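You operate a simulated robot arm through the tools that you are given. There is no shell and no other tool.

You run a simulated robot arm. Do the job below in one go: nothing can be reset, and whatever is moved stays where it is left.

## Task
Shut the blue sluice down and fold it up.
Fine: gate closed, valve closed, pump off, then fold the tail chute up and lift the black flap.

Only the result counts: the job must be done as asked and must still hold three seconds after the hand-in. Knocking over, shifting, dropping, spilling or breaking anything else fails it. Flat cloth is picked up by pressing the open fingertips on it (5 to 10 N) and closing them slowly along it; thin cloth reads only 2 to 8 mm in the jaws.

## Robot
A 7-joint arm with a fingered hand, fixed in place. Base frame: the origin is on the floor under the middle of its stand, x ahead of it, y to its left, z up. Units: mm, rad, N and s.
It reaches about 1256 mm from its shoulder. Its first joint turns from -2.496 to 2.496 rad. Payload 3 kg.
The tool frame sits at the grasp point between the pads (the TCP): z along the fingers, y along the line on which they close. The tips reach 26 mm beyond it. The gripper opens to 148 mm; its body begins 73 mm behind the TCP. The gripper is a hand of 3 fingers: y runs from the thumb to the fingers, the wrist lies at [0, 0, -229] in the tool frame, and closing takes about 1.5 s.
Orientation is told as [roll, pitch, yaw] about the base's x, y, z axes, in that order, counted from this pose: with the fingers straight down and closing along the base's y, the tool's x points along the base's -x, its y along +y and its z along -z.

## Interface
- The arm moves only by the tool nudge_tool. Its argument "targets" is a list of rows, each an object (a shift or turn left out is 0, a gripper value left out holds the last) with "linear": the shift along the tool's x, y, z in units of 400 mm (1.0 is 400 mm), a list of three; "turn": the turn, a rotation vector about the tool's x, y, z in units of 60 degrees (1.0 is 60 degrees), a list of three; "gripper": the gripper command, from -1 (fully open) to 1 (shut), values between in proportion. In form: [{"linear": [dx, dy, dz], "turn": [wx, wy, wz], "gripper": gripper}, ...]. A call has 1 to 20 rows; each row is the pose to reach, as a shift and turn from the pose commanded when the call began, along the tool's axes at that moment. A call with a number of a shift or a turn outside -1 to 1 is refused whole. Rows are played at 5 a second. More than 50 mm and 0.15 rad between two rows, or a gripper value outside its range, and nothing of the call is played. Where a pose cannot be reached the arm comes as near as it can. A force on the tool above 40 N (or 10 N above the force at the start of the call, whichever is more), or a blocked arm, ends the call early, and 0.2 s more pass. Each finger travels about 153 mm/s and halts on what it meets, pressing with about 22 N; the grip force reading is that of the motor and also rises with nothing between the fingers. The clock runs only during rows and for 0.2 s after the last one: add rows that repeat a pose to give the fingers time. It gives the time, the measured TCP pose, the force on the tool (base axes), the opening and the grip force at its end, in the units of the frame above (readings bear some noise), with the torque about the TCP (base axes, N m) and any sound that the robot's microphone picked up.
- Cameras (640 x 400 px; columns grow to the right, rows downward): "scene" is fixed at [50.5, 498, 1380.9]; the picture's right is [-0.82, -0.57, 0.00], its down [-0.25, 0.37, -0.90] and it looks along [0.51, -0.74, -0.45] (base axes); focal length 333 px, centre (320, 200). "wrist" rides on the gripper at [68, -39, -90] in the tool frame; the picture's right is [0.50, 0.87, 0.00], its down [-0.66, 0.38, -0.65] and it looks along [-0.57, 0.33, 0.76] (tool axes); focal length 222 px, centre (320, 200).
- snapshot(camera): a new picture of that camera. No time passes.
- lift_body(by): slides the trunk up (or, below 0, down) by that many mm; the arm rides with it, the base frame stays. It gives what a move gives, with no picture.
- set_grasp(shape): the hand has 3 fingers and takes this shape, open, in about a second: jaw (thumb against the fingers, like two jaws); tri (thumb and two fingers); tip (a fingertip pinch); poke (one finger out to press); point (the index stretched); flat (the hand flat); cup (the hand cupped); fist (a fist). The gripper value then closes the fingers along that shape, each until it touches; the sizes above hold for jaw. It gives what a move gives, with no picture.
- locate(camera, pixels): there is no depth. For up to 12 entries [column, row, z] of the newest picture of that camera ("zoom" is the newest enlarged one), the place [x, y] in the base frame at which the ray of that pixel passes the height z, good to about 2 mm. No time passes.
- inspect(camera, box): a new picture of the part [left, top, right, bottom] of that camera's present view, enlarged. No time passes.
- hand_in(): hands the job in; it is judged then, once.

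Open the gripper and draw the arm clear of the work before you hand the job in, unless the task says otherwise.

The tools are called after "Request:" by a JSON object that holds its "method" and its "body". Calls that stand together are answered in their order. nudge_tool: Moves the arm, as the interface text tells. Its arguments: {"type":"object","properties":{"targets":{"type":"array","items":{"type":"object","properties":{"linear":{"type":"array","items":{"type":"number"}},"turn":{"type":"array","items":{"type":"number"}},"gripper":{"type":"number"}}}}},"required":["targets"]} The other tools are called the same way: lift_body (by) moves the trunk up or down; set_grasp (shape) gives the hand a shape; snapshot (camera) takes a picture; locate (camera, pixels) gives the place at which the rays of pixels pass given heights; inspect (camera, box) takes an enlarged picture of a part of a camera's view; hand_in () hands the job in.

At the start:

```text
clock: 0.0
tool_pos: [816.3, -390.8, 1224.3]
ee_rot: [0.0, 0.0, -0.002]
force: [-0.6, 0.1, 0.5]
ft_torque: [0.05, -0.04, 0.0]
opening: 147.8
grasp_force: 0.0
shape: jaw
trunk travel left (down, up): [-813.0, 77.0]
```

scene: 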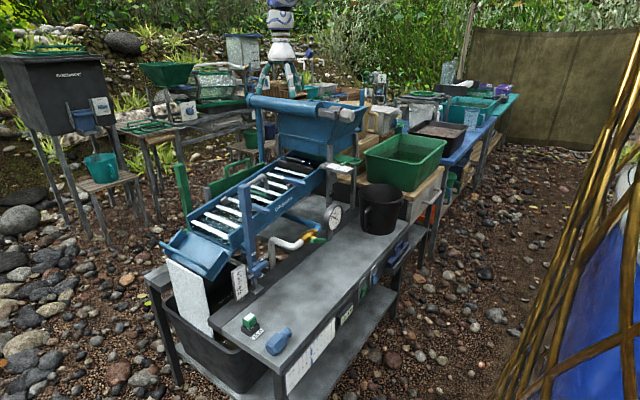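
wrist: 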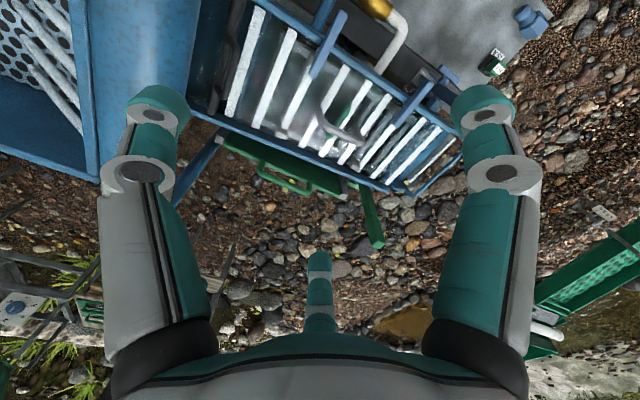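

The scene shows the blue sluice around (250,210), with hopper at (305,120) and tail chute at (197,252). I take enlarged views to find the gate, valve, pump switch, chute and flap.

Request:
{"method": "inspect", "body": {"camera": "scene", "box": [140, 80, 380, 230]}}

Request:
{"method": "inspect", "body": {"camera": "scene", "box": [140, 200, 380, 350]}}

Request:
{"method": "inspect", "body": {"camera": "wrist", "box": [160, 0, 560, 250]}}

```text
2.67 times, centred on (260, 155) of scene
```

zoom: 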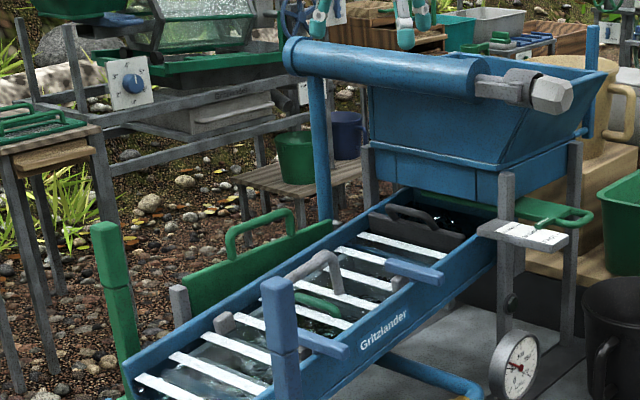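

```text
2.67 times, centred on (260, 275) of scene
```

zoom: 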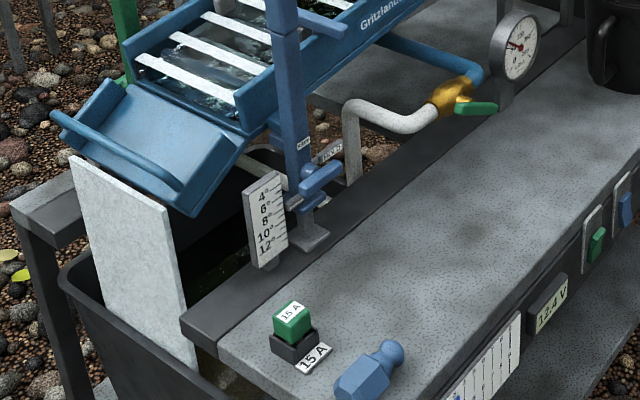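

```text
1.60 times, centred on (360, 125) of wrist
```

zoom: 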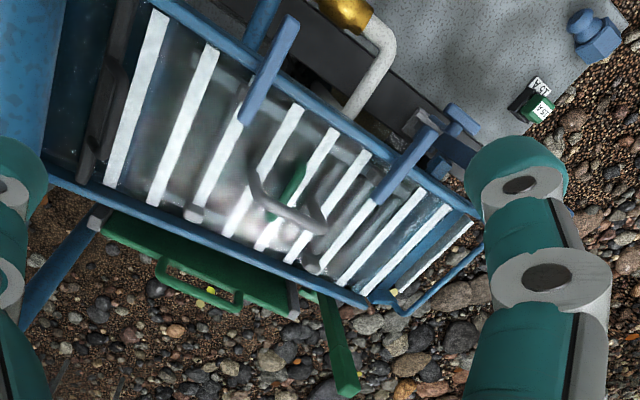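

I zoom in closer on the gate handle and label near (335,165), the valve near (320,238), the switches near (365,290) and the black flap near (292,165).

Request:
{"method": "inspect", "body": {"camera": "scene", "box": [300, 130, 380, 180]}}

Request:
{"method": "inspect", "body": {"camera": "scene", "box": [265, 200, 345, 250]}}

Request:
{"method": "inspect", "body": {"camera": "scene", "box": [320, 250, 400, 300]}}

Request:
{"method": "inspect", "body": {"camera": "scene", "box": [260, 140, 340, 190]}}

Request:
{"method": "inspect", "body": {"camera": "scene", "box": [150, 220, 270, 295]}}

Request:
{"method": "inspect", "body": {"camera": "scene", "box": [220, 290, 340, 365]}}

```text
8.00 times, centred on (340, 155) of scene
```

zoom: 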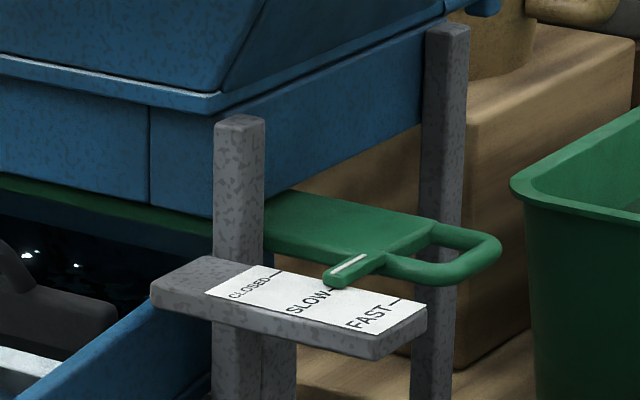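

```text
8.00 times, centred on (305, 225) of scene
```

zoom: 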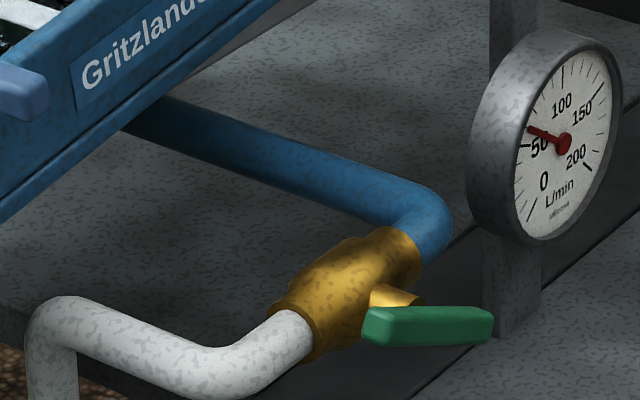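

```text
8.00 times, centred on (360, 275) of scene
```

zoom: 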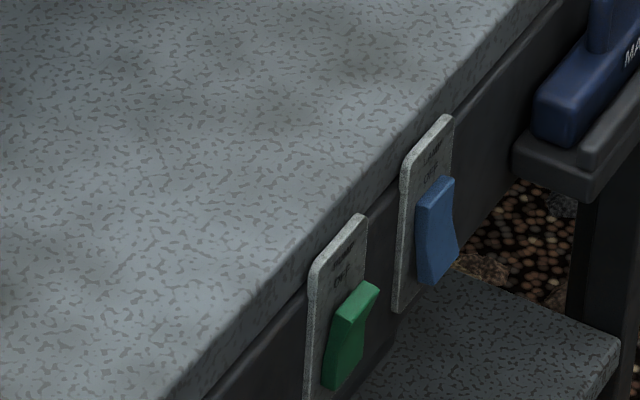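

```text
8.00 times, centred on (300, 165) of scene
```

zoom: 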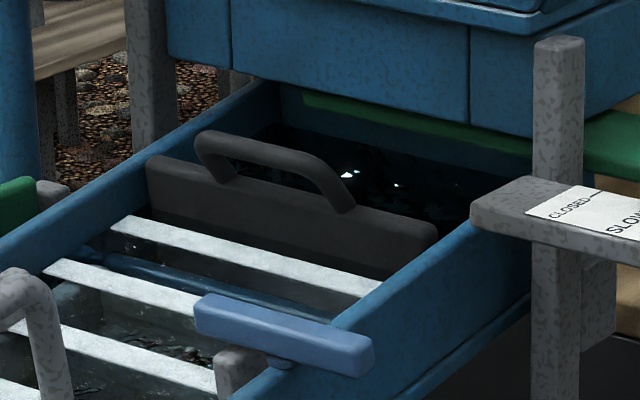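

```text
5.33 times, centred on (210, 258) of scene
```

zoom: 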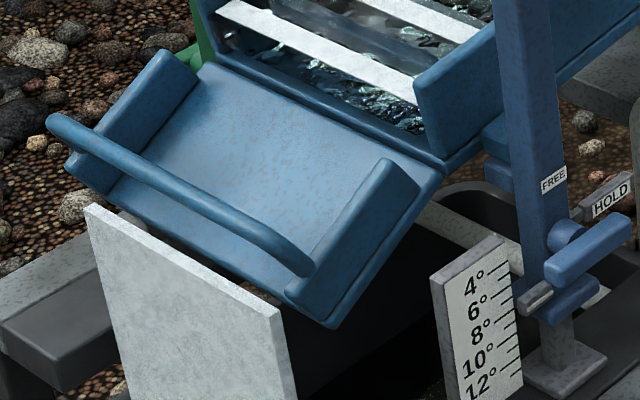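

```text
5.33 times, centred on (280, 328) of scene
```

zoom: 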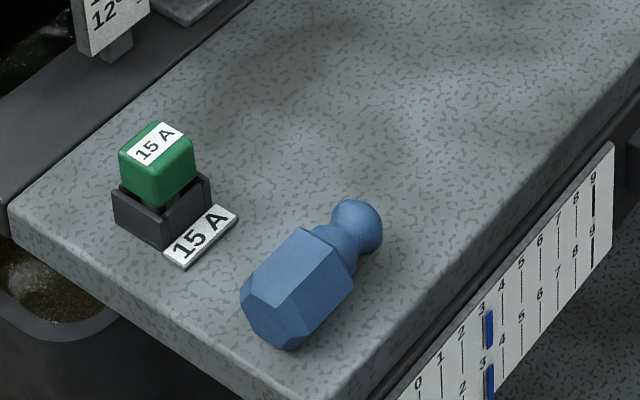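

The gate pointer sits at SLOW (pixel 343,163), the valve lever is green at (318,240), and two rocker switches are on the bench edge at (363,292) and (374,278). I triangulate key points by locating the same features from both cameras at several heights.

Request:
{"method": "locate", "body": {"camera": "scene", "pixels": [[249, 319, 700], [249, 319, 800], [249, 319, 900], [352, 161, 800], [352, 161, 900], [352, 161, 1000], [318, 241, 700], [318, 241, 800], [318, 241, 900], [294, 160, 800], [294, 160, 900], [294, 160, 1000]]}}

Request:
{"method": "snapshot", "body": {"camera": "wrist"}}

Request:
{"method": "locate", "body": {"camera": "wrist", "pixels": [[499, 68, 700], [499, 68, 800], [499, 68, 900], [376, 8, 700], [376, 8, 800], [376, 8, 900]]}}

```text
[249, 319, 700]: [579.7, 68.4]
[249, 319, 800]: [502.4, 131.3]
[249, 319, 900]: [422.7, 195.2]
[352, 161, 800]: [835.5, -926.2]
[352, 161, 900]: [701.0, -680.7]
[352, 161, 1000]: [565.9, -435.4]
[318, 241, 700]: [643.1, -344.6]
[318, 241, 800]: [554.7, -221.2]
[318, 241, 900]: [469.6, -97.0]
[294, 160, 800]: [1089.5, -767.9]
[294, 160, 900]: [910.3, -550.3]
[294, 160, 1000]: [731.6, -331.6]
```

```text
taken
```

wrist: 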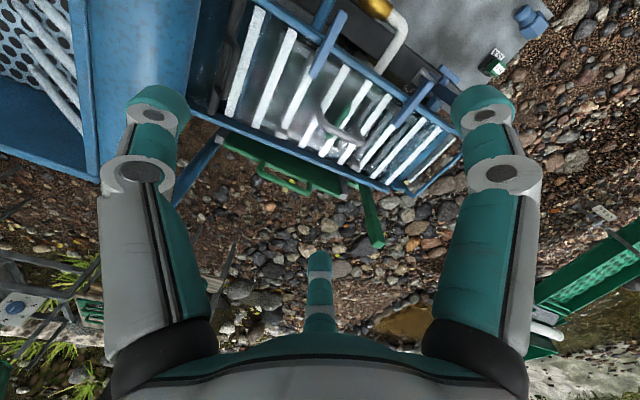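

```text
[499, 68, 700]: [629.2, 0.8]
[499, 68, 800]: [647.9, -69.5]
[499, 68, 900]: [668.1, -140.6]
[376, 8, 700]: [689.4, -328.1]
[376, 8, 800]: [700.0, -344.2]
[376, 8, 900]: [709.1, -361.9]
```

The 15A block triangulates to about (619,36,649), so the bench top is near z 620, and the hopper roll is at about y -530, z 1130. I draw the hand back 320 mm towards the stand at the same height for a better wrist view.

Request:
{"method": "nudge_tool", "body": {"targets": [{"linear": [0.1, 0, 0]}, {"linear": [0.2, 0, 0]}, {"linear": [0.3, 0, 0]}, {"linear": [0.4, 0, 0]}, {"linear": [0.5, 0, 0]}, {"linear": [0.6, 0, 0]}, {"linear": [0.7, 0, 0]}, {"linear": [0.8, 0, 0]}]}}

Request:
{"method": "snapshot", "body": {"camera": "wrist"}}

Request:
{"method": "snapshot", "body": {"camera": "scene"}}

```text
clock: 1.8
tool_pos: [794.8, -450.1, 1218.9]
ee_rot: [0.0, 0.004, -0.001]
force: [0.3, 0.7, 0.0]
ft_torque: [0.01, 0.06, -0.01]
opening: 147.7
grasp_force: 0.1
shape: jaw
out of reach, approached as far as the arm can: row 1, 2, 3, 4, 5, 6, 7, 8
trunk travel left (down, up): [-813.0, 77.0]
```

```text
taken
```

wrist: 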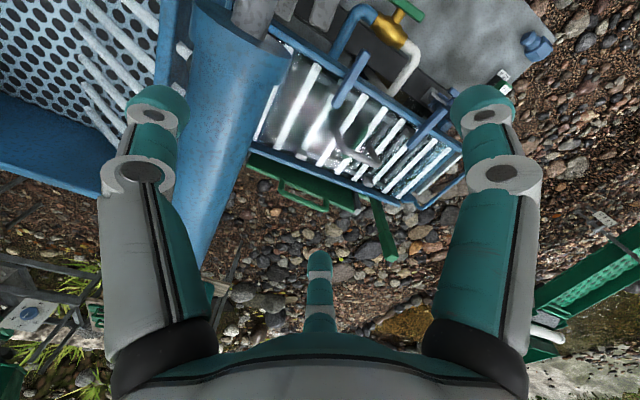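

```text
taken
```

scene: 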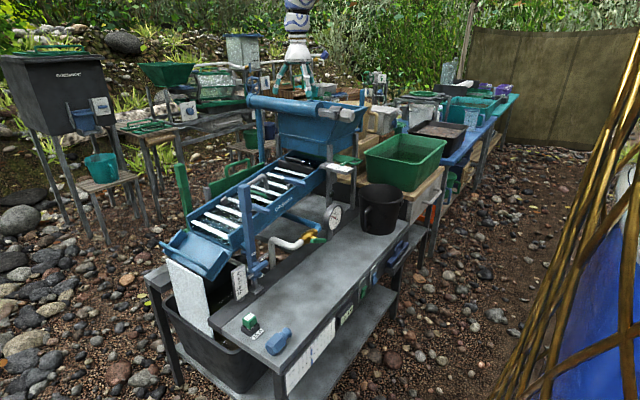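

The arm says it could not come nearer at this height: it only slid to (795,-450,1219). I test a small lift to see how the arm responds and to stay clear of the hopper roll below the thumb.

Request:
{"method": "nudge_tool", "body": {"targets": [{"linear": [0, 0.05, -0.05]}, {"linear": [0, 0.1, -0.1]}, {"linear": [0, 0.15, -0.1]}]}}

```text
clock: 2.6
tool_pos: [813.8, -406.3, 1258.6]
ee_rot: [0.0, 0.004, -0.002]
force: [0.0, 0.4, -0.2]
ft_torque: [0.0, -0.01, -0.02]
opening: 147.8
grasp_force: 0.0
shape: jaw
out of reach, approached as far as the arm can: row 1, 2, 3
trunk travel left (down, up): [-813.0, 77.0]
```

Radius about 910 mm seems to be the inner limit at this height with the hand vertical. I swing towards +y along that radius, away from the roll, before lowering the trunk.

Request:
{"method": "nudge_tool", "body": {"targets": [{"linear": [-0.04, 0.09, 0]}, {"linear": [-0.08, 0.18, 0]}, {"linear": [-0.12, 0.27, 0]}, {"linear": [-0.15, 0.36, 0]}, {"linear": [-0.18, 0.45, 0]}]}}

```text
clock: 3.8
tool_pos: [883.8, -227.7, 1253.7]
ee_rot: [-0.001, 0.002, -0.004]
force: [0.3, 0.0, 0.7]
ft_torque: [-0.01, 0.01, 0.01]
opening: 147.8
grasp_force: 0.0
shape: jaw
trunk travel left (down, up): [-813.0, 77.0]
```

The commanded pose now follows the reached one. I lower the trunk 100 mm here (hand to z≈1154, still above the sluice) and then raise the hand again.

Request:
{"method": "lift_body", "body": {"by": -100}}

Request:
{"method": "nudge_tool", "body": {"targets": [{"linear": [0.05, 0, -0.1]}, {"linear": [0.1, 0, -0.2]}, {"linear": [0.2, 0, -0.25]}, {"linear": [0.3, 0, -0.25]}, {"linear": [0.4, 0, -0.25]}]}}

```text
clock: 5.1
tool_pos: [883.5, -228.5, 1154.8]
ee_rot: [0.001, -0.001, -0.001]
force: [-0.8, 0.6, 0.0]
ft_torque: [0.01, 0.01, 0.02]
opening: 147.7
grasp_force: 0.0
shape: jaw
trunk travel left (down, up): [-713.0, 177.0]
```

```text
clock: 6.3
tool_pos: [836.5, -231.2, 1238.3]
ee_rot: [0.001, 0.0, -0.002]
force: [0.8, 0.5, 0.0]
ft_torque: [0.02, 0.03, -0.03]
opening: 147.8
grasp_force: 0.1
shape: jaw
out of reach, approached as far as the arm can: row 3, 4, 5
trunk travel left (down, up): [-713.0, 177.0]
```

The inner radius shrank to about 868 mm, so lowering helps. I lower the trunk further and raise the hand again.

Request:
{"method": "lift_body", "body": {"by": -150}}

Request:
{"method": "nudge_tool", "body": {"targets": [{"linear": [0.0, 0, -0.12]}, {"linear": [0.0, 0, -0.24]}, {"linear": [0.0, 0, -0.36]}, {"linear": [0.0, 0, -0.48]}, {"linear": [0.0, 0, -0.5]}]}}

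Request:
{"method": "lift_body", "body": {"by": -150}}

Request:
{"method": "nudge_tool", "body": {"targets": [{"linear": [0.0, 0, -0.1]}, {"linear": [0.0, 0, -0.2]}, {"linear": [0.1, 0, -0.25]}, {"linear": [0.2, 0, -0.3]}, {"linear": [0.3, 0, -0.3]}, {"linear": [0.4, 0, -0.3]}]}}

```text
clock: 8.1
tool_pos: [836.1, -231.1, 1088.9]
ee_rot: [-0.001, 0.0, -0.004]
force: [0.4, -0.6, 0.5]
ft_torque: [-0.02, 0.02, -0.04]
opening: 148.0
grasp_force: 0.0
shape: jaw
trunk travel left (down, up): [-563.0, 327.0]
```

```text
clock: 9.3
tool_pos: [859.5, -230.2, 1197.4]
ee_rot: [0.002, -0.001, 0.0]
force: [-0.4, 0.4, -0.2]
ft_torque: [0.0, 0.01, -0.02]
opening: 148.0
grasp_force: 0.0
shape: jaw
out of reach, approached as far as the arm can: row 3, 4, 5
trunk travel left (down, up): [-563.0, 327.0]
```

```text
clock: 11.0
tool_pos: [858.6, -229.5, 1047.5]
ee_rot: [0.002, -0.002, -0.002]
force: [0.3, 0.4, -1.1]
ft_torque: [-0.01, 0.03, 0.01]
opening: 148.0
grasp_force: 0.0
shape: jaw
trunk travel left (down, up): [-413.0, 477.0]
```

```text
clock: 12.4
tool_pos: [820.9, -241.1, 1033.5]
ee_rot: [0.005, -0.007, 0.0]
force: [-0.2, -0.7, 0.1]
ft_torque: [-0.02, -0.02, 0.01]
opening: 147.9
grasp_force: 0.1
shape: jaw
out of reach, approached as far as the arm can: row 1, 2, 3, 4, 5, 6
trunk travel left (down, up): [-413.0, 477.0]
```

The reach limits are odd, so I look at the scene to see how the arm is configured now.

Request:
{"method": "snapshot", "body": {"camera": "scene"}}

Request:
{"method": "snapshot", "body": {"camera": "wrist"}}

```text
taken
```

scene: 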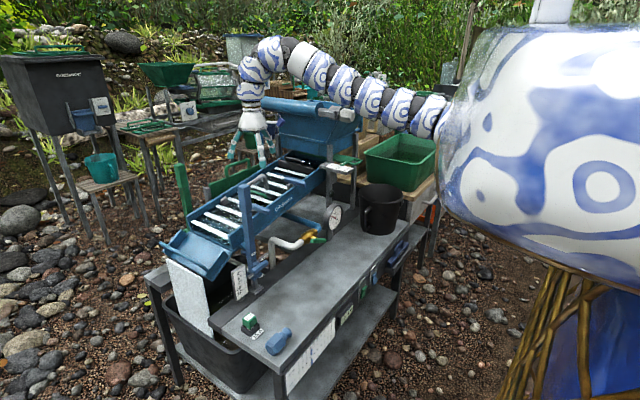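

```text
taken
```

wrist: 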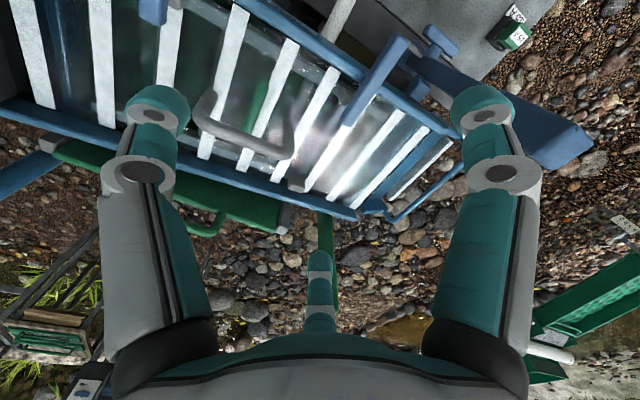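

The scene shows the arm stretching nearly straight from the painted trunk at (440,115) to the elbow at (265,60) and then down. I try tilting the fingers forward (towards +x) 45° about the TCP to bring the wrist closer to the stand.

Request:
{"method": "nudge_tool", "body": {"targets": [{"turn": [0, -0.125, 0]}, {"turn": [0, -0.25, 0]}, {"turn": [0, -0.375, 0]}, {"turn": [0, -0.5, 0]}, {"turn": [0, -0.625, 0]}, {"turn": [0, -0.75, 0]}]}}

Request:
{"method": "snapshot", "body": {"camera": "scene"}}

Request:
{"method": "snapshot", "body": {"camera": "wrist"}}

```text
clock: 13.8
tool_pos: [867.2, -234.4, 1062.3]
ee_rot: [-0.021, -0.261, 0.16]
force: [-0.2, -0.1, -0.4]
ft_torque: [-0.01, -0.01, 0.02]
opening: 148.0
grasp_force: 0.1
shape: jaw
out of reach, approached as far as the arm can: row 1, 2, 3, 4, 5, 6
trunk travel left (down, up): [-413.0, 477.0]
```

```text
taken
```

scene: 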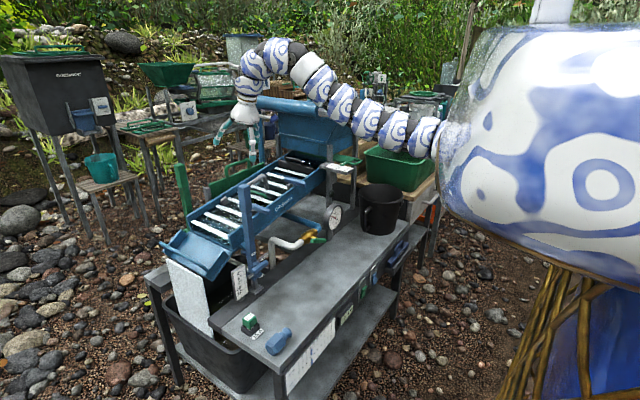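

```text
taken
```

wrist: 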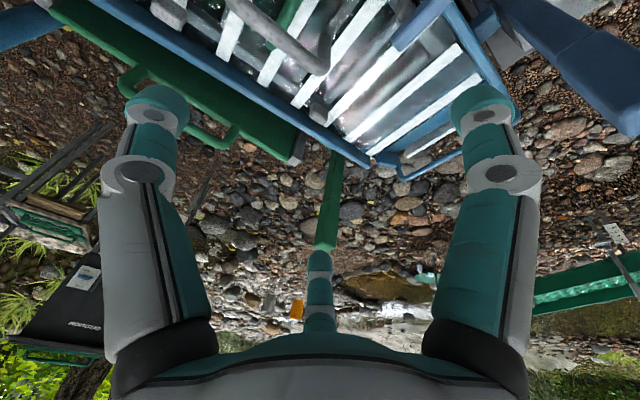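

The arm tilted only 0.26 rad, so the wrist seems confined to a shell roughly 860–1000 mm from the shoulder; near points need a high trunk with the arm reaching down. I straighten the hand back to vertical first.

Request:
{"method": "nudge_tool", "body": {"targets": [{"turn": [-0.01, 0.125, 0.08]}, {"turn": [-0.02, 0.249, 0.153]}]}}

Request:
{"method": "lift_body", "body": {"by": 200}}

```text
refused: row 1 steps farther than a row can; nothing moved
```

```text
clock: 16.0
tool_pos: [868.0, -233.5, 1262.1]
ee_rot: [-0.021, -0.26, 0.16]
force: [-0.6, 0.0, -0.7]
ft_torque: [-0.01, 0.0, -0.02]
opening: 147.9
grasp_force: 0.2
shape: jaw
trunk travel left (down, up): [-613.0, 277.0]
```

The step was slightly too large; I use three smaller rows to straighten, now at z≈1262.

Request:
{"method": "nudge_tool", "body": {"targets": [{"turn": [-0.007, 0.083, 0.051]}, {"turn": [-0.014, 0.166, 0.102]}, {"turn": [-0.02, 0.249, 0.153]}, {"turn": [-0.02, 0.249, 0.153]}]}}

Request:
{"method": "lift_body", "body": {"by": 200}}

```text
clock: 17.0
tool_pos: [871.3, -233.3, 1256.3]
ee_rot: [0.023, -0.001, -0.001]
force: [0.5, -0.2, 0.6]
ft_torque: [0.01, 0.03, 0.04]
opening: 147.9
grasp_force: 0.1
shape: jaw
out of reach, approached as far as the arm can: row 3, 4
trunk travel left (down, up): [-613.0, 277.0]
```

```text
clock: 19.2
tool_pos: [871.8, -232.4, 1455.4]
ee_rot: [0.023, -0.002, -0.001]
force: [-0.5, -0.2, 0.3]
ft_torque: [-0.02, 0.0, -0.01]
opening: 148.3
grasp_force: 0.1
shape: jaw
trunk travel left (down, up): [-813.0, 77.0]
```

Now the trunk is high and the hand is at (872,-232,1455). I swing towards +y over free ground (around y +350), where there is only gravel, before descending.

Request:
{"method": "nudge_tool", "body": {"targets": [{"linear": [-0.03, 0.11, 0]}, {"linear": [-0.06, 0.22, 0]}, {"linear": [-0.08, 0.33, 0]}, {"linear": [-0.09, 0.44, 0]}, {"linear": [-0.09, 0.55, 0]}, {"linear": [-0.09, 0.66, 0]}, {"linear": [-0.07, 0.77, 0]}, {"linear": [-0.05, 0.88, 0]}, {"linear": [-0.03, 0.99, 0]}]}}

Request:
{"method": "nudge_tool", "body": {"targets": [{"linear": [0.04, 0.1, 0.05]}, {"linear": [0.08, 0.2, 0.1]}, {"linear": [0.12, 0.3, 0.15]}, {"linear": [0.14, 0.4, 0.2]}, {"linear": [0.14, 0.4, 0.3]}, {"linear": [0.14, 0.4, 0.4]}, {"linear": [0.14, 0.4, 0.5]}, {"linear": [0.14, 0.4, 0.6]}]}}

Request:
{"method": "snapshot", "body": {"camera": "scene"}}

Request:
{"method": "snapshot", "body": {"camera": "wrist"}}

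```text
clock: 21.2
tool_pos: [876.1, 115.5, 1453.8]
ee_rot: [0.023, -0.001, -0.002]
force: [-0.2, 0.3, 0.4]
ft_torque: [0.02, -0.02, 0.01]
opening: 148.0
grasp_force: 0.1
shape: jaw
out of reach, approached as far as the arm can: row 6, 7, 8, 9
trunk travel left (down, up): [-813.0, 77.0]
```

```text
clock: 23.0
tool_pos: [817.4, 276.7, 1220.0]
ee_rot: [0.022, -0.004, 0.0]
force: [1.7, -0.9, -0.7]
ft_torque: [0.07, 0.02, 0.02]
opening: 148.1
grasp_force: 0.1
shape: jaw
out of reach, approached as far as the arm can: row 4, 8
trunk travel left (down, up): [-813.0, 77.0]
```

```text
taken
```

scene: 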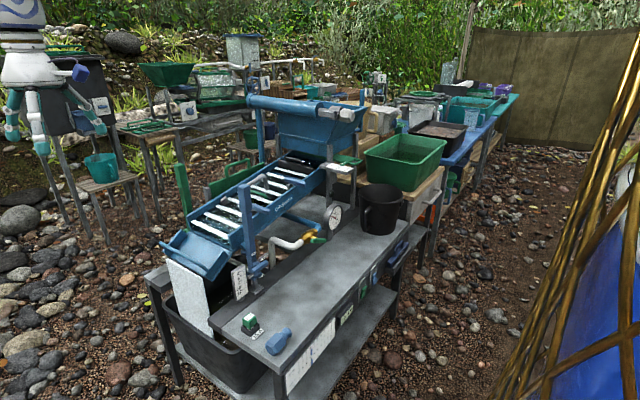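

```text
taken
```

wrist: 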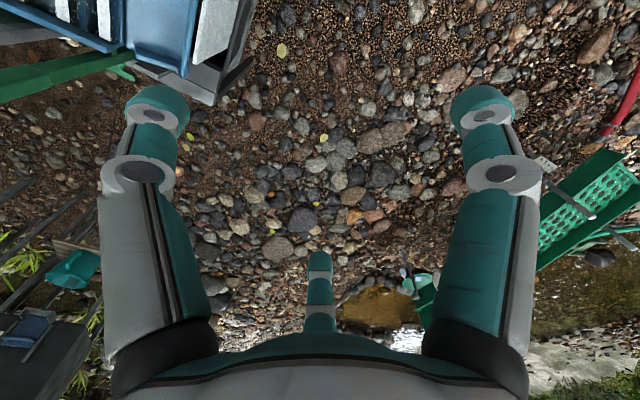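

Now at (817,277,1220) with the sluice tail visible at the wrist picture's top left; the ground below is free gravel. I continue down and inward to about (690,270,900).

Request:
{"method": "nudge_tool", "body": {"targets": [{"linear": [0.02, 0, 0.11]}, {"linear": [0.05, 0, 0.22]}, {"linear": [0.09, 0, 0.33]}, {"linear": [0.13, 0, 0.44]}, {"linear": [0.18, 0, 0.55]}, {"linear": [0.23, 0, 0.66]}, {"linear": [0.28, 0, 0.76]}, {"linear": [0.31, 0, 0.8]}]}}

Request:
{"method": "snapshot", "body": {"camera": "scene"}}

Request:
{"method": "snapshot", "body": {"camera": "wrist"}}

```text
clock: 24.8
tool_pos: [697.9, 287.4, 901.8]
ee_rot: [0.022, -0.004, -0.003]
force: [-0.5, 0.6, 0.7]
ft_torque: [0.0, 0.04, 0.05]
opening: 147.9
grasp_force: 0.1
shape: jaw
trunk travel left (down, up): [-813.0, 77.0]
```

```text
taken
```

scene: 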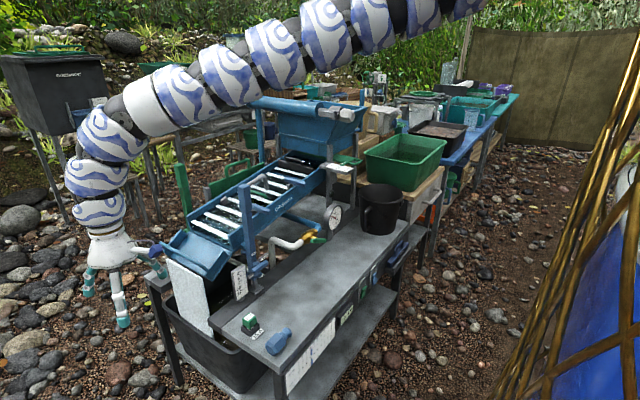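

```text
taken
```

wrist: 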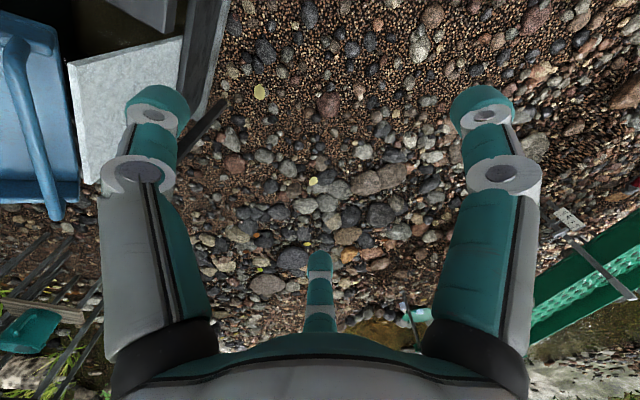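

The inner reach shrinks as the hand goes down, as expected. I turn the hand about its axis by 60° so that the wrist camera looks along the sluice and bench towards -y.

Request:
{"method": "nudge_tool", "body": {"targets": [{"turn": [0, 0, 0.14]}, {"turn": [0, 0, 0.28]}, {"turn": [0, 0, 0.42]}, {"turn": [0, 0, 0.56]}, {"turn": [0, 0, 0.7]}, {"turn": [0, 0, 0.84]}, {"turn": [0, 0, 0.98]}]}}

Request:
{"method": "snapshot", "body": {"camera": "wrist"}}

```text
clock: 26.4
tool_pos: [695.6, 285.7, 900.7]
ee_rot: [0.011, 0.019, -1.03]
force: [-0.2, -0.2, -0.1]
ft_torque: [-0.01, 0.01, 0.02]
opening: 148.1
grasp_force: 0.0
shape: jaw
trunk travel left (down, up): [-813.0, 77.0]
```

```text
taken
```

wrist: 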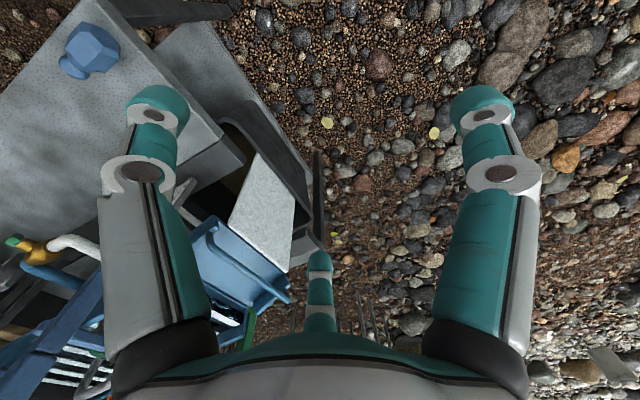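

The bench is now in view at upper left. I turn another 50° to see the bench, valve and sluice from the tail end.

Request:
{"method": "nudge_tool", "body": {"targets": [{"turn": [0, 0, 0.14]}, {"turn": [0, 0, 0.28]}, {"turn": [0, 0, 0.42]}, {"turn": [0, 0, 0.56]}, {"turn": [0, 0, 0.7]}, {"turn": [0, 0, 0.84]}]}}

Request:
{"method": "snapshot", "body": {"camera": "wrist"}}

```text
clock: 27.8
tool_pos: [696.0, 287.7, 900.6]
ee_rot: [-0.005, 0.023, -1.909]
force: [-0.5, 0.0, 0.7]
ft_torque: [0.01, -0.03, 0.0]
opening: 148.6
grasp_force: 0.1
shape: jaw
trunk travel left (down, up): [-813.0, 77.0]
```

```text
taken
```

wrist: 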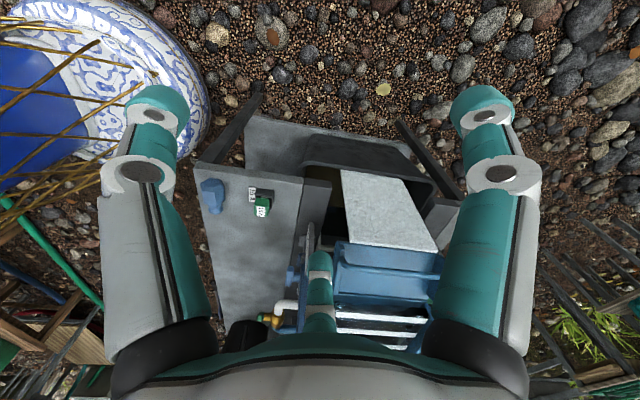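

From this view the bench top, 15 A block and chute are clear. I locate bench corners, the switches and other features on the bench plane (z≈620) from the scene camera.

Request:
{"method": "snapshot", "body": {"camera": "scene"}}

Request:
{"method": "locate", "body": {"camera": "scene", "pixels": [[208, 322, 620], [286, 370, 620], [363, 292, 580], [374, 278, 580], [410, 228, 620], [281, 340, 640], [265, 292, 620], [333, 238, 620], [245, 187, 1000], [232, 283, 700], [380, 232, 620], [318, 241, 680]]}}

Request:
{"method": "locate", "body": {"camera": "wrist", "pixels": [[213, 195, 620], [262, 207, 650], [212, 330, 620], [332, 180, 620], [303, 170, 620], [195, 165, 620], [272, 320, 680], [425, 185, 620], [248, 115, 200]]}}

```text
taken
```

scene: 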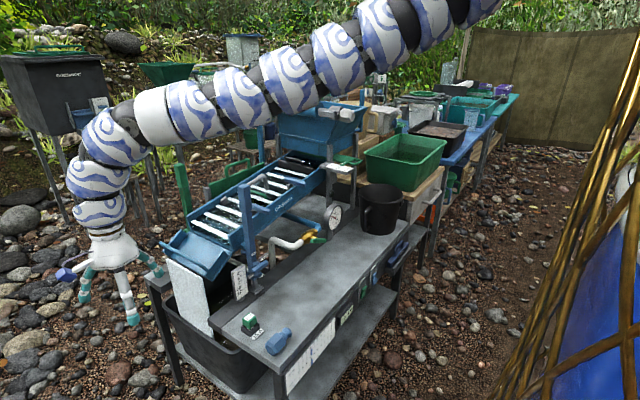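

```text
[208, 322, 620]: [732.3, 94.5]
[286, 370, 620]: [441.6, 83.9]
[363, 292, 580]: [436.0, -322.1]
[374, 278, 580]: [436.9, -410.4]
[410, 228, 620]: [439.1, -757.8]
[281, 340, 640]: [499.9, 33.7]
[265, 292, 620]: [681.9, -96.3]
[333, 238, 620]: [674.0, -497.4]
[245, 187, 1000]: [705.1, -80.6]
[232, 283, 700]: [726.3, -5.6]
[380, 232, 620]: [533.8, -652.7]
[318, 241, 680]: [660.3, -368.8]
```

```text
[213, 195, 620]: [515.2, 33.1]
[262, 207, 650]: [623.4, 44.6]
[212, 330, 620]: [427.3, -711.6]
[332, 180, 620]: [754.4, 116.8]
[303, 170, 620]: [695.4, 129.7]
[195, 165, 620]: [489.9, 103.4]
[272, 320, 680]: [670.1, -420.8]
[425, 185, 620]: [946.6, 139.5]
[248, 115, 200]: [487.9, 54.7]
```

The bench front edge is at x≈440 running along y, with switches near (437,-322,580) and (437,-410,580). I take the poke shape for pushing, and check how it looks.

Request:
{"method": "set_grasp", "body": {"shape": "poke"}}

Request:
{"method": "snapshot", "body": {"camera": "wrist"}}

Request:
{"method": "inspect", "body": {"camera": "scene", "box": [40, 200, 200, 350]}}

```text
clock: 28.7
tool_pos: [695.8, 288.3, 900.1]
ee_rot: [-0.005, 0.022, -1.907]
force: [1.2, 0.0, -0.2]
ft_torque: [0.0, -0.01, 0.01]
opening: 0.0
grasp_force: 0.0
shape: poke
trunk travel left (down, up): [-813.0, 77.0]
```

```text
taken
```

wrist: 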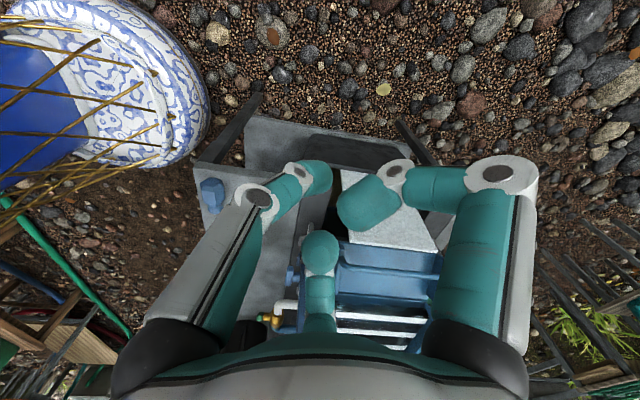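

```text
2.67 times, centred on (120, 275) of scene
```

zoom: 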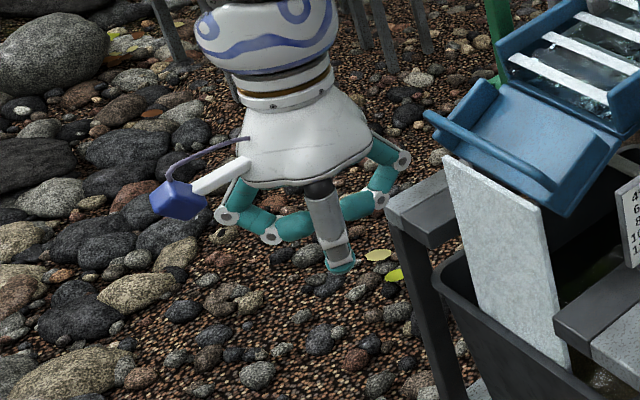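

In poke shape the straight finger tip lies about on the tool axis near the TCP. I raise the trunk 70 mm, then move to the bench end at about (480,280,780) while turning the hand so the camera looks towards +x/-y.

Request:
{"method": "lift_body", "body": {"by": 70}}

Request:
{"method": "nudge_tool", "body": {"targets": [{"linear": [-0.028, -0.072, 0.068], "turn": [0, 0, -0.14]}, {"linear": [-0.056, -0.144, 0.136], "turn": [0, 0, -0.28]}, {"linear": [-0.084, -0.216, 0.204], "turn": [0, 0, -0.42]}, {"linear": [-0.112, -0.288, 0.272], "turn": [0, 0, -0.56]}, {"linear": [-0.14, -0.36, 0.34], "turn": [0, 0, -0.7]}, {"linear": [-0.168, -0.432, 0.408], "turn": [0, 0, -0.84]}, {"linear": [-0.197, -0.503, 0.475], "turn": [0, 0, -0.98]}]}}

Request:
{"method": "snapshot", "body": {"camera": "wrist"}}

Request:
{"method": "snapshot", "body": {"camera": "scene"}}

```text
clock: 29.8
tool_pos: [694.7, 286.9, 969.5]
ee_rot: [-0.004, 0.021, -1.906]
force: [0.0, 0.6, -0.6]
ft_torque: [0.01, -0.01, -0.04]
opening: 0.0
grasp_force: 0.0
shape: poke
trunk travel left (down, up): [-883.0, 7.0]
```

```text
clock: 31.4
tool_pos: [479.5, 283.9, 780.2]
ee_rot: [0.017, 0.016, -0.88]
force: [0.4, -0.2, -0.2]
ft_torque: [0.02, -0.02, -0.01]
opening: 0.0
grasp_force: 0.0
shape: poke
trunk travel left (down, up): [-883.0, 7.0]
```

```text
taken
```

wrist: 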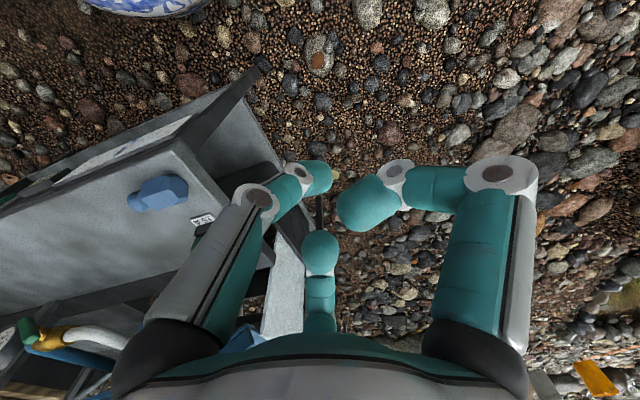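

```text
taken
```

scene: 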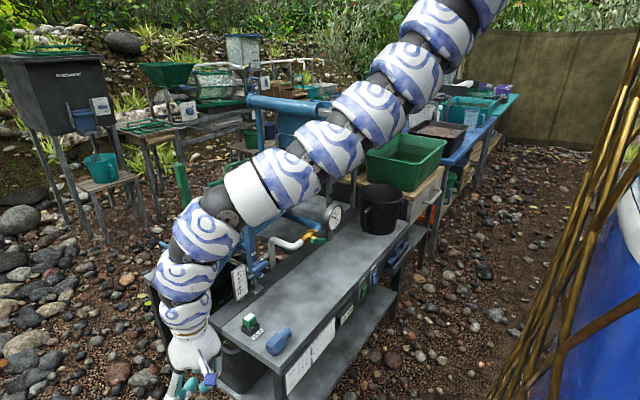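

The hand reached (480,284,780) cleanly. I move along above the bench top (fingertip ≈735, bench 620) to about (500,0,760).

Request:
{"method": "nudge_tool", "body": {"targets": [{"linear": [-0.096, -0.069, 0.01]}, {"linear": [-0.193, -0.138, 0.02]}, {"linear": [-0.29, -0.207, 0.03]}, {"linear": [-0.386, -0.276, 0.04]}, {"linear": [-0.482, -0.345, 0.05]}, {"linear": [-0.579, -0.414, 0.05]}]}}

Request:
{"method": "snapshot", "body": {"camera": "wrist"}}

```text
clock: 32.8
tool_pos: [499.2, -2.6, 753.1]
ee_rot: [0.015, 0.016, -0.881]
force: [0.9, 0.0, 0.5]
ft_torque: [0.03, 0.0, 0.0]
opening: 0.0
grasp_force: 0.0
shape: poke
trunk travel left (down, up): [-883.0, 7.0]
```

```text
taken
```

wrist: 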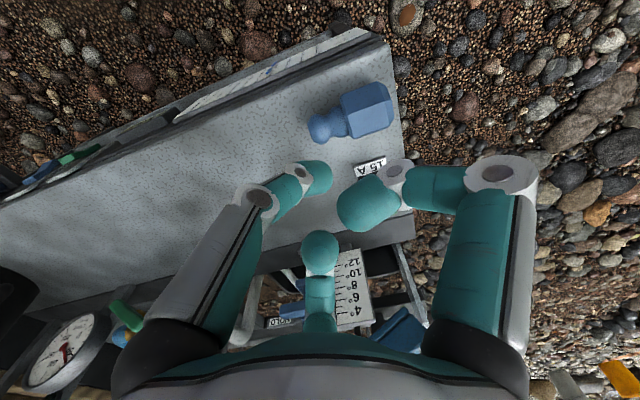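

The wrist picture shows the poke finger is the thumb, tip at (318,177), with two folded fingers close behind it. I move on to (500,-170) over empty bench and try the "point" shape for more clearance.

Request:
{"method": "nudge_tool", "body": {"targets": [{"linear": [-0.08, -0.065, 0]}, {"linear": [-0.16, -0.13, 0]}, {"linear": [-0.24, -0.195, 0]}, {"linear": [-0.325, -0.265, 0]}]}}

Request:
{"method": "set_grasp", "body": {"shape": "point"}}

Request:
{"method": "snapshot", "body": {"camera": "wrist"}}

Request:
{"method": "snapshot", "body": {"camera": "scene"}}

```text
clock: 33.8
tool_pos: [500.4, -168.7, 747.9]
ee_rot: [0.015, 0.016, -0.881]
force: [-0.6, 0.1, -0.4]
ft_torque: [-0.04, 0.02, 0.0]
opening: 0.0
grasp_force: 0.0
shape: poke
trunk travel left (down, up): [-883.0, 7.0]
```

```text
clock: 34.6
tool_pos: [499.2, -167.3, 748.8]
ee_rot: [0.016, 0.016, -0.881]
force: [0.0, -0.3, 0.4]
ft_torque: [0.01, 0.02, 0.0]
opening: 142.2
grasp_force: 0.0
shape: point
trunk travel left (down, up): [-883.0, 7.0]
```

```text
taken
```

wrist: 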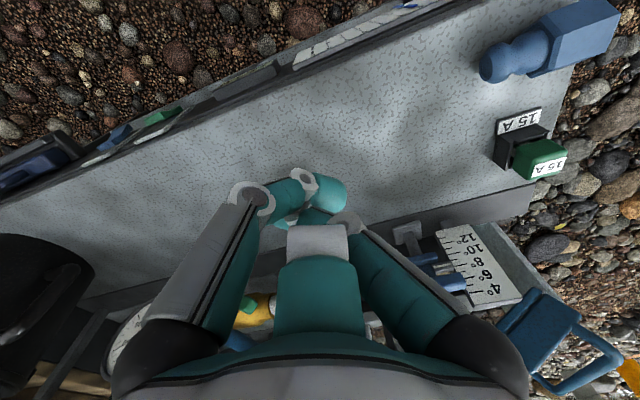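

```text
taken
```

scene: 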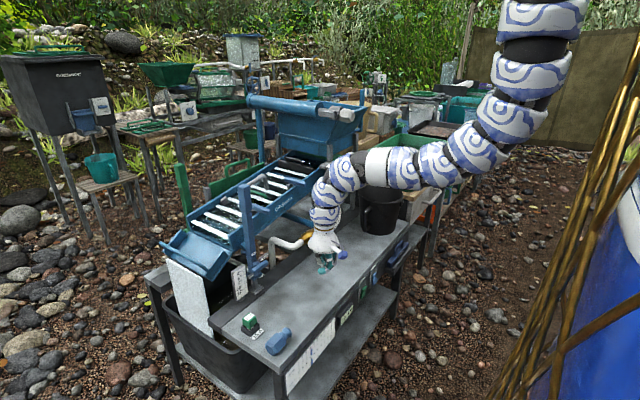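

The arm is bent at the elbow here. I zoom in on the hand to see the "point" shape, and on the switches from the wrist view.

Request:
{"method": "inspect", "body": {"camera": "scene", "box": [280, 210, 380, 290]}}

Request:
{"method": "inspect", "body": {"camera": "wrist", "box": [60, 80, 220, 180]}}

Request:
{"method": "inspect", "body": {"camera": "wrist", "box": [170, 150, 410, 350]}}

```text
5.00 times, centred on (330, 250) of scene
```

zoom: 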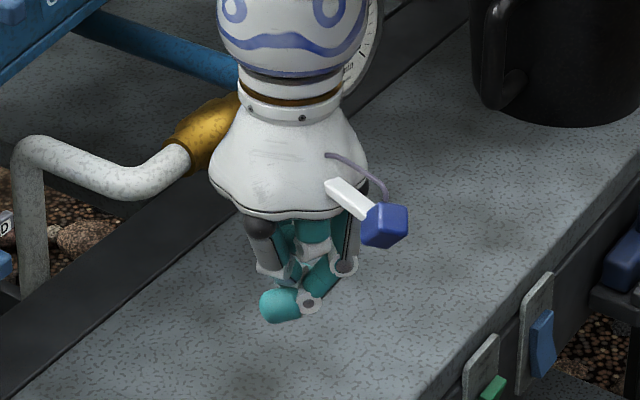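

```text
4.00 times, centred on (140, 130) of wrist
```

zoom: 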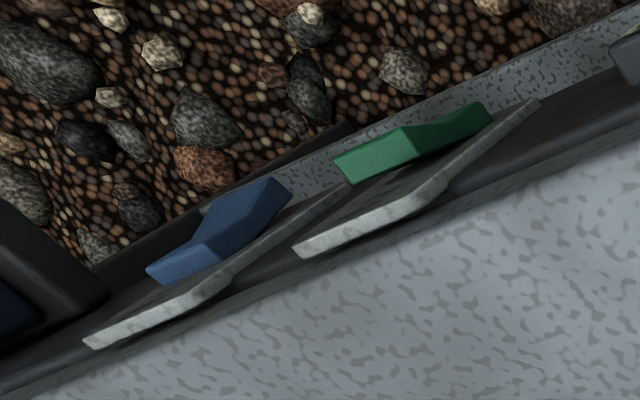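

```text
2.00 times, centred on (290, 250) of wrist
```

zoom: 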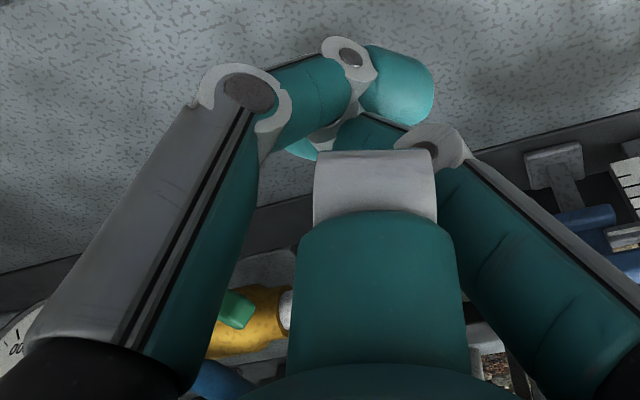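

"Point" gives no long finger, so I return to the jaw shape and close it to form a slender probe. Then I move to (400,-320,740) to look at the rocker switches from in front.

Request:
{"method": "set_grasp", "body": {"shape": "jaw"}}

Request:
{"method": "nudge_tool", "body": {"targets": [{"linear": [-0.034, -0.109, 0.005], "turn": [0, 0, -0.085], "gripper": 1}, {"linear": [-0.068, -0.218, 0.01], "turn": [0, 0, -0.17], "gripper": 1}, {"linear": [-0.103, -0.327, 0.015], "turn": [0, 0, -0.255], "gripper": 1}, {"linear": [-0.137, -0.435, 0.02], "turn": [0, 0, -0.34], "gripper": 1}, {"linear": [-0.137, -0.435, 0.02], "turn": [0, 0, -0.34], "gripper": 1}, {"linear": [-0.137, -0.435, 0.02], "turn": [0, 0, -0.34], "gripper": 1}, {"linear": [-0.137, -0.435, 0.02], "turn": [0, 0, -0.34], "gripper": 1}]}}

Request:
{"method": "snapshot", "body": {"camera": "wrist"}}

```text
clock: 35.5
tool_pos: [500.2, -166.6, 749.2]
ee_rot: [0.016, 0.016, -0.882]
force: [0.4, -0.3, 0.7]
ft_torque: [0.02, 0.01, -0.02]
opening: 147.7
grasp_force: 0.0
shape: jaw
trunk travel left (down, up): [-883.0, 7.0]
```

```text
clock: 37.1
tool_pos: [400.2, -327.4, 738.0]
ee_rot: [0.021, 0.009, -0.524]
force: [0.3, 0.9, 0.2]
ft_torque: [0.03, -0.02, -0.03]
opening: 0.0
grasp_force: 22.2
shape: jaw
trunk travel left (down, up): [-883.0, 7.0]
```

```text
taken
```

wrist: 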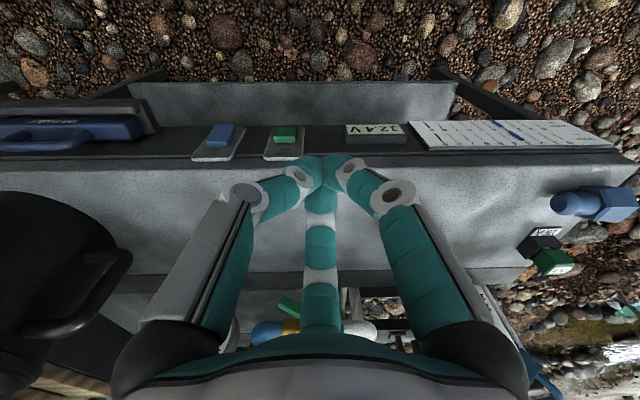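

The closed jaw makes a good probe with tips at (325,165), and both switches are visible at (215,140) and (284,140). I zoom in to read their labels.

Request:
{"method": "inspect", "body": {"camera": "wrist", "box": [180, 105, 310, 170]}}

Request:
{"method": "inspect", "body": {"camera": "wrist", "box": [220, 270, 400, 360]}}

Request:
{"method": "inspect", "body": {"camera": "wrist", "box": [0, 80, 170, 170]}}

```text
4.92 times, centred on (245, 138) of wrist
```

zoom: 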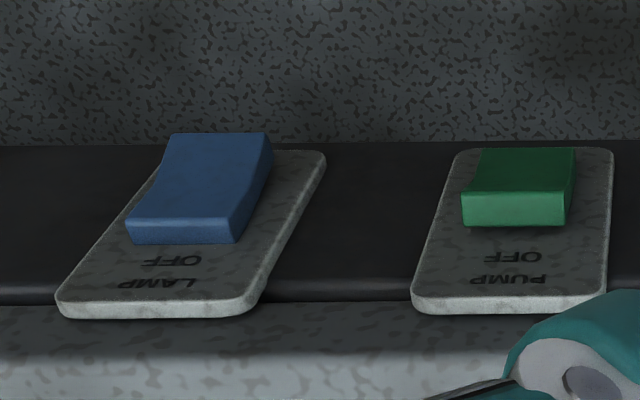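

```text
3.56 times, centred on (310, 315) of wrist
```

zoom: 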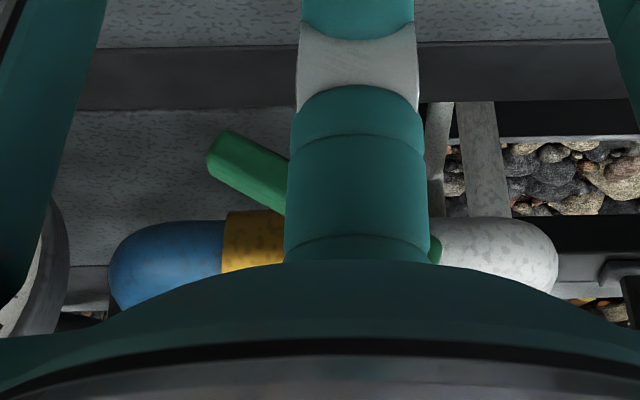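

```text
3.76 times, centred on (85, 125) of wrist
```

zoom: 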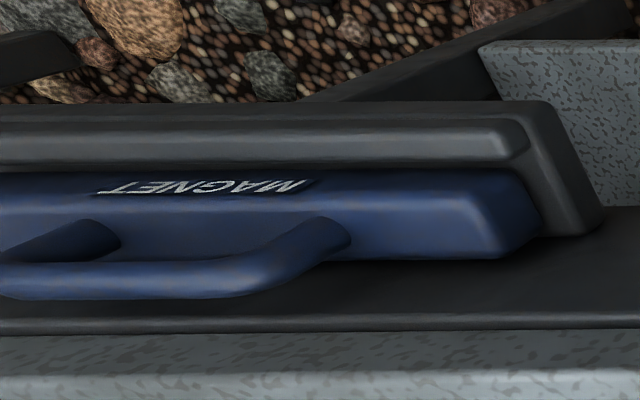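

The green rocker is "PUMP" with OFF at its top end (top half currently standing out), the blue one is "LAMP" and must not be touched. I locate the rocker's top half and other points at several heights.

Request:
{"method": "locate", "body": {"camera": "wrist", "pixels": [[285, 137, 560], [285, 137, 590], [285, 130, 560], [285, 128, 540], [283, 158, 620], [285, 150, 600], [284, 300, 680], [284, 300, 700], [273, 312, 700], [300, 330, 700]]}}

Request:
{"method": "inspect", "body": {"camera": "scene", "box": [345, 265, 390, 310]}}

Request:
{"method": "snapshot", "body": {"camera": "scene"}}

```text
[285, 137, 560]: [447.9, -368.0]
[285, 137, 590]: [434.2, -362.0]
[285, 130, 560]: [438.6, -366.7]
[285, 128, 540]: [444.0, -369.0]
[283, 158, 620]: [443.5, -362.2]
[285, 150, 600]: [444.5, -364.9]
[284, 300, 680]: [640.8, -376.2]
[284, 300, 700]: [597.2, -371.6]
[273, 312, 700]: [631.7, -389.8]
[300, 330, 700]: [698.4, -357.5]
```

```text
8.89 times, centred on (368, 288) of scene
```

zoom: 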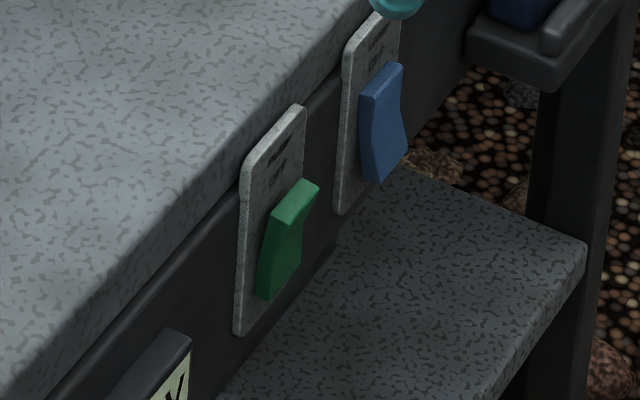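

```text
taken
```

scene: 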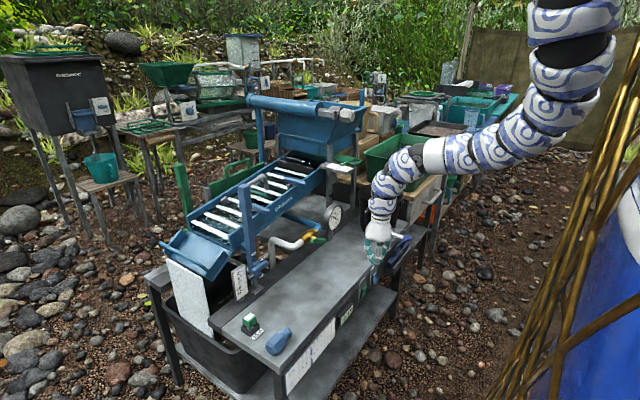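

Labels read "PUMP / OFF" for the green switch, with its rocker top near (447,-360,562). First the gate: I move up to about (430,-520,880) while tilting the hand 45° forward so the wrist camera looks at the gate handle.

Request:
{"method": "nudge_tool", "body": {"targets": [{"linear": [-0.051, -0.063, -0.059], "turn": [-0.062, -0.108, 0]}, {"linear": [-0.102, -0.127, -0.118], "turn": [-0.125, -0.217, 0]}, {"linear": [-0.153, -0.19, -0.177], "turn": [-0.188, -0.325, 0]}, {"linear": [-0.204, -0.253, -0.237], "turn": [-0.25, -0.433, 0]}, {"linear": [-0.255, -0.317, -0.296], "turn": [-0.312, -0.542, 0]}, {"linear": [-0.306, -0.38, -0.355], "turn": [-0.375, -0.65, 0]}]}}

Request:
{"method": "snapshot", "body": {"camera": "wrist"}}

Request:
{"method": "snapshot", "body": {"camera": "scene"}}

```text
clock: 38.5
tool_pos: [427.1, -521.9, 877.7]
ee_rot: [0.491, -0.65, -0.709]
force: [1.0, 2.1, -1.1]
ft_torque: [-0.08, 0.06, -0.05]
opening: 0.0
grasp_force: 21.8
shape: jaw
trunk travel left (down, up): [-883.0, 7.0]
```

```text
taken
```

wrist: 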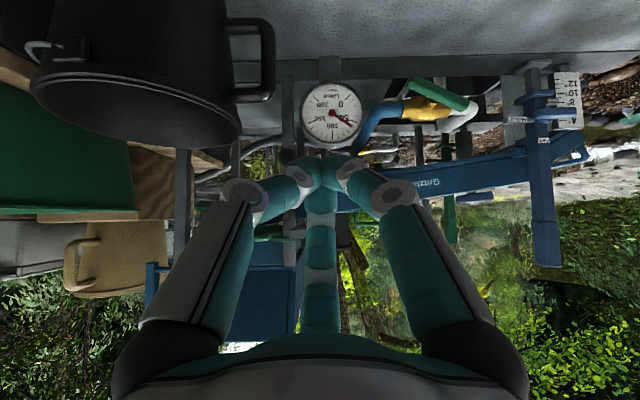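

```text
taken
```

scene: 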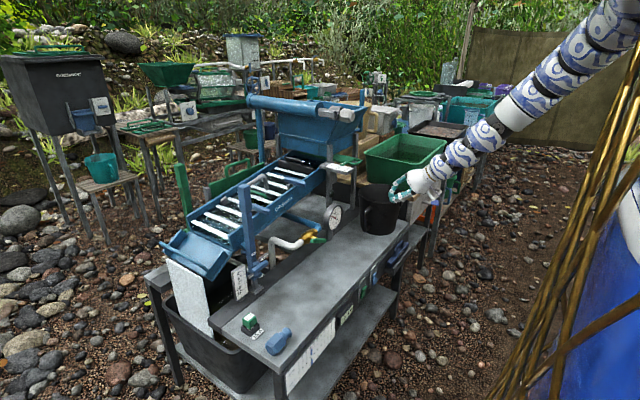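

The view (upside down) shows the gauge at (332,117) and the hopper region behind my fingers. I zoom in around the gate.

Request:
{"method": "inspect", "body": {"camera": "wrist", "box": [180, 160, 400, 340]}}

Request:
{"method": "inspect", "body": {"camera": "wrist", "box": [280, 60, 500, 200]}}

```text
2.22 times, centred on (290, 250) of wrist
```

zoom: 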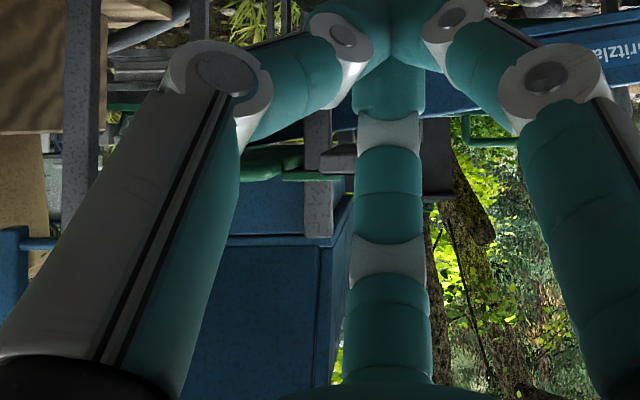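

```text
2.86 times, centred on (390, 130) of wrist
```

zoom: 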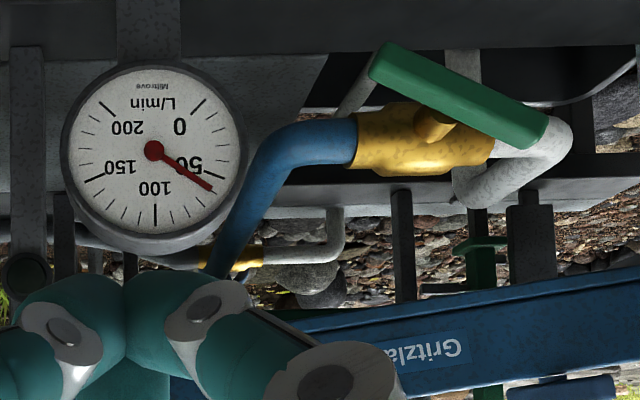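

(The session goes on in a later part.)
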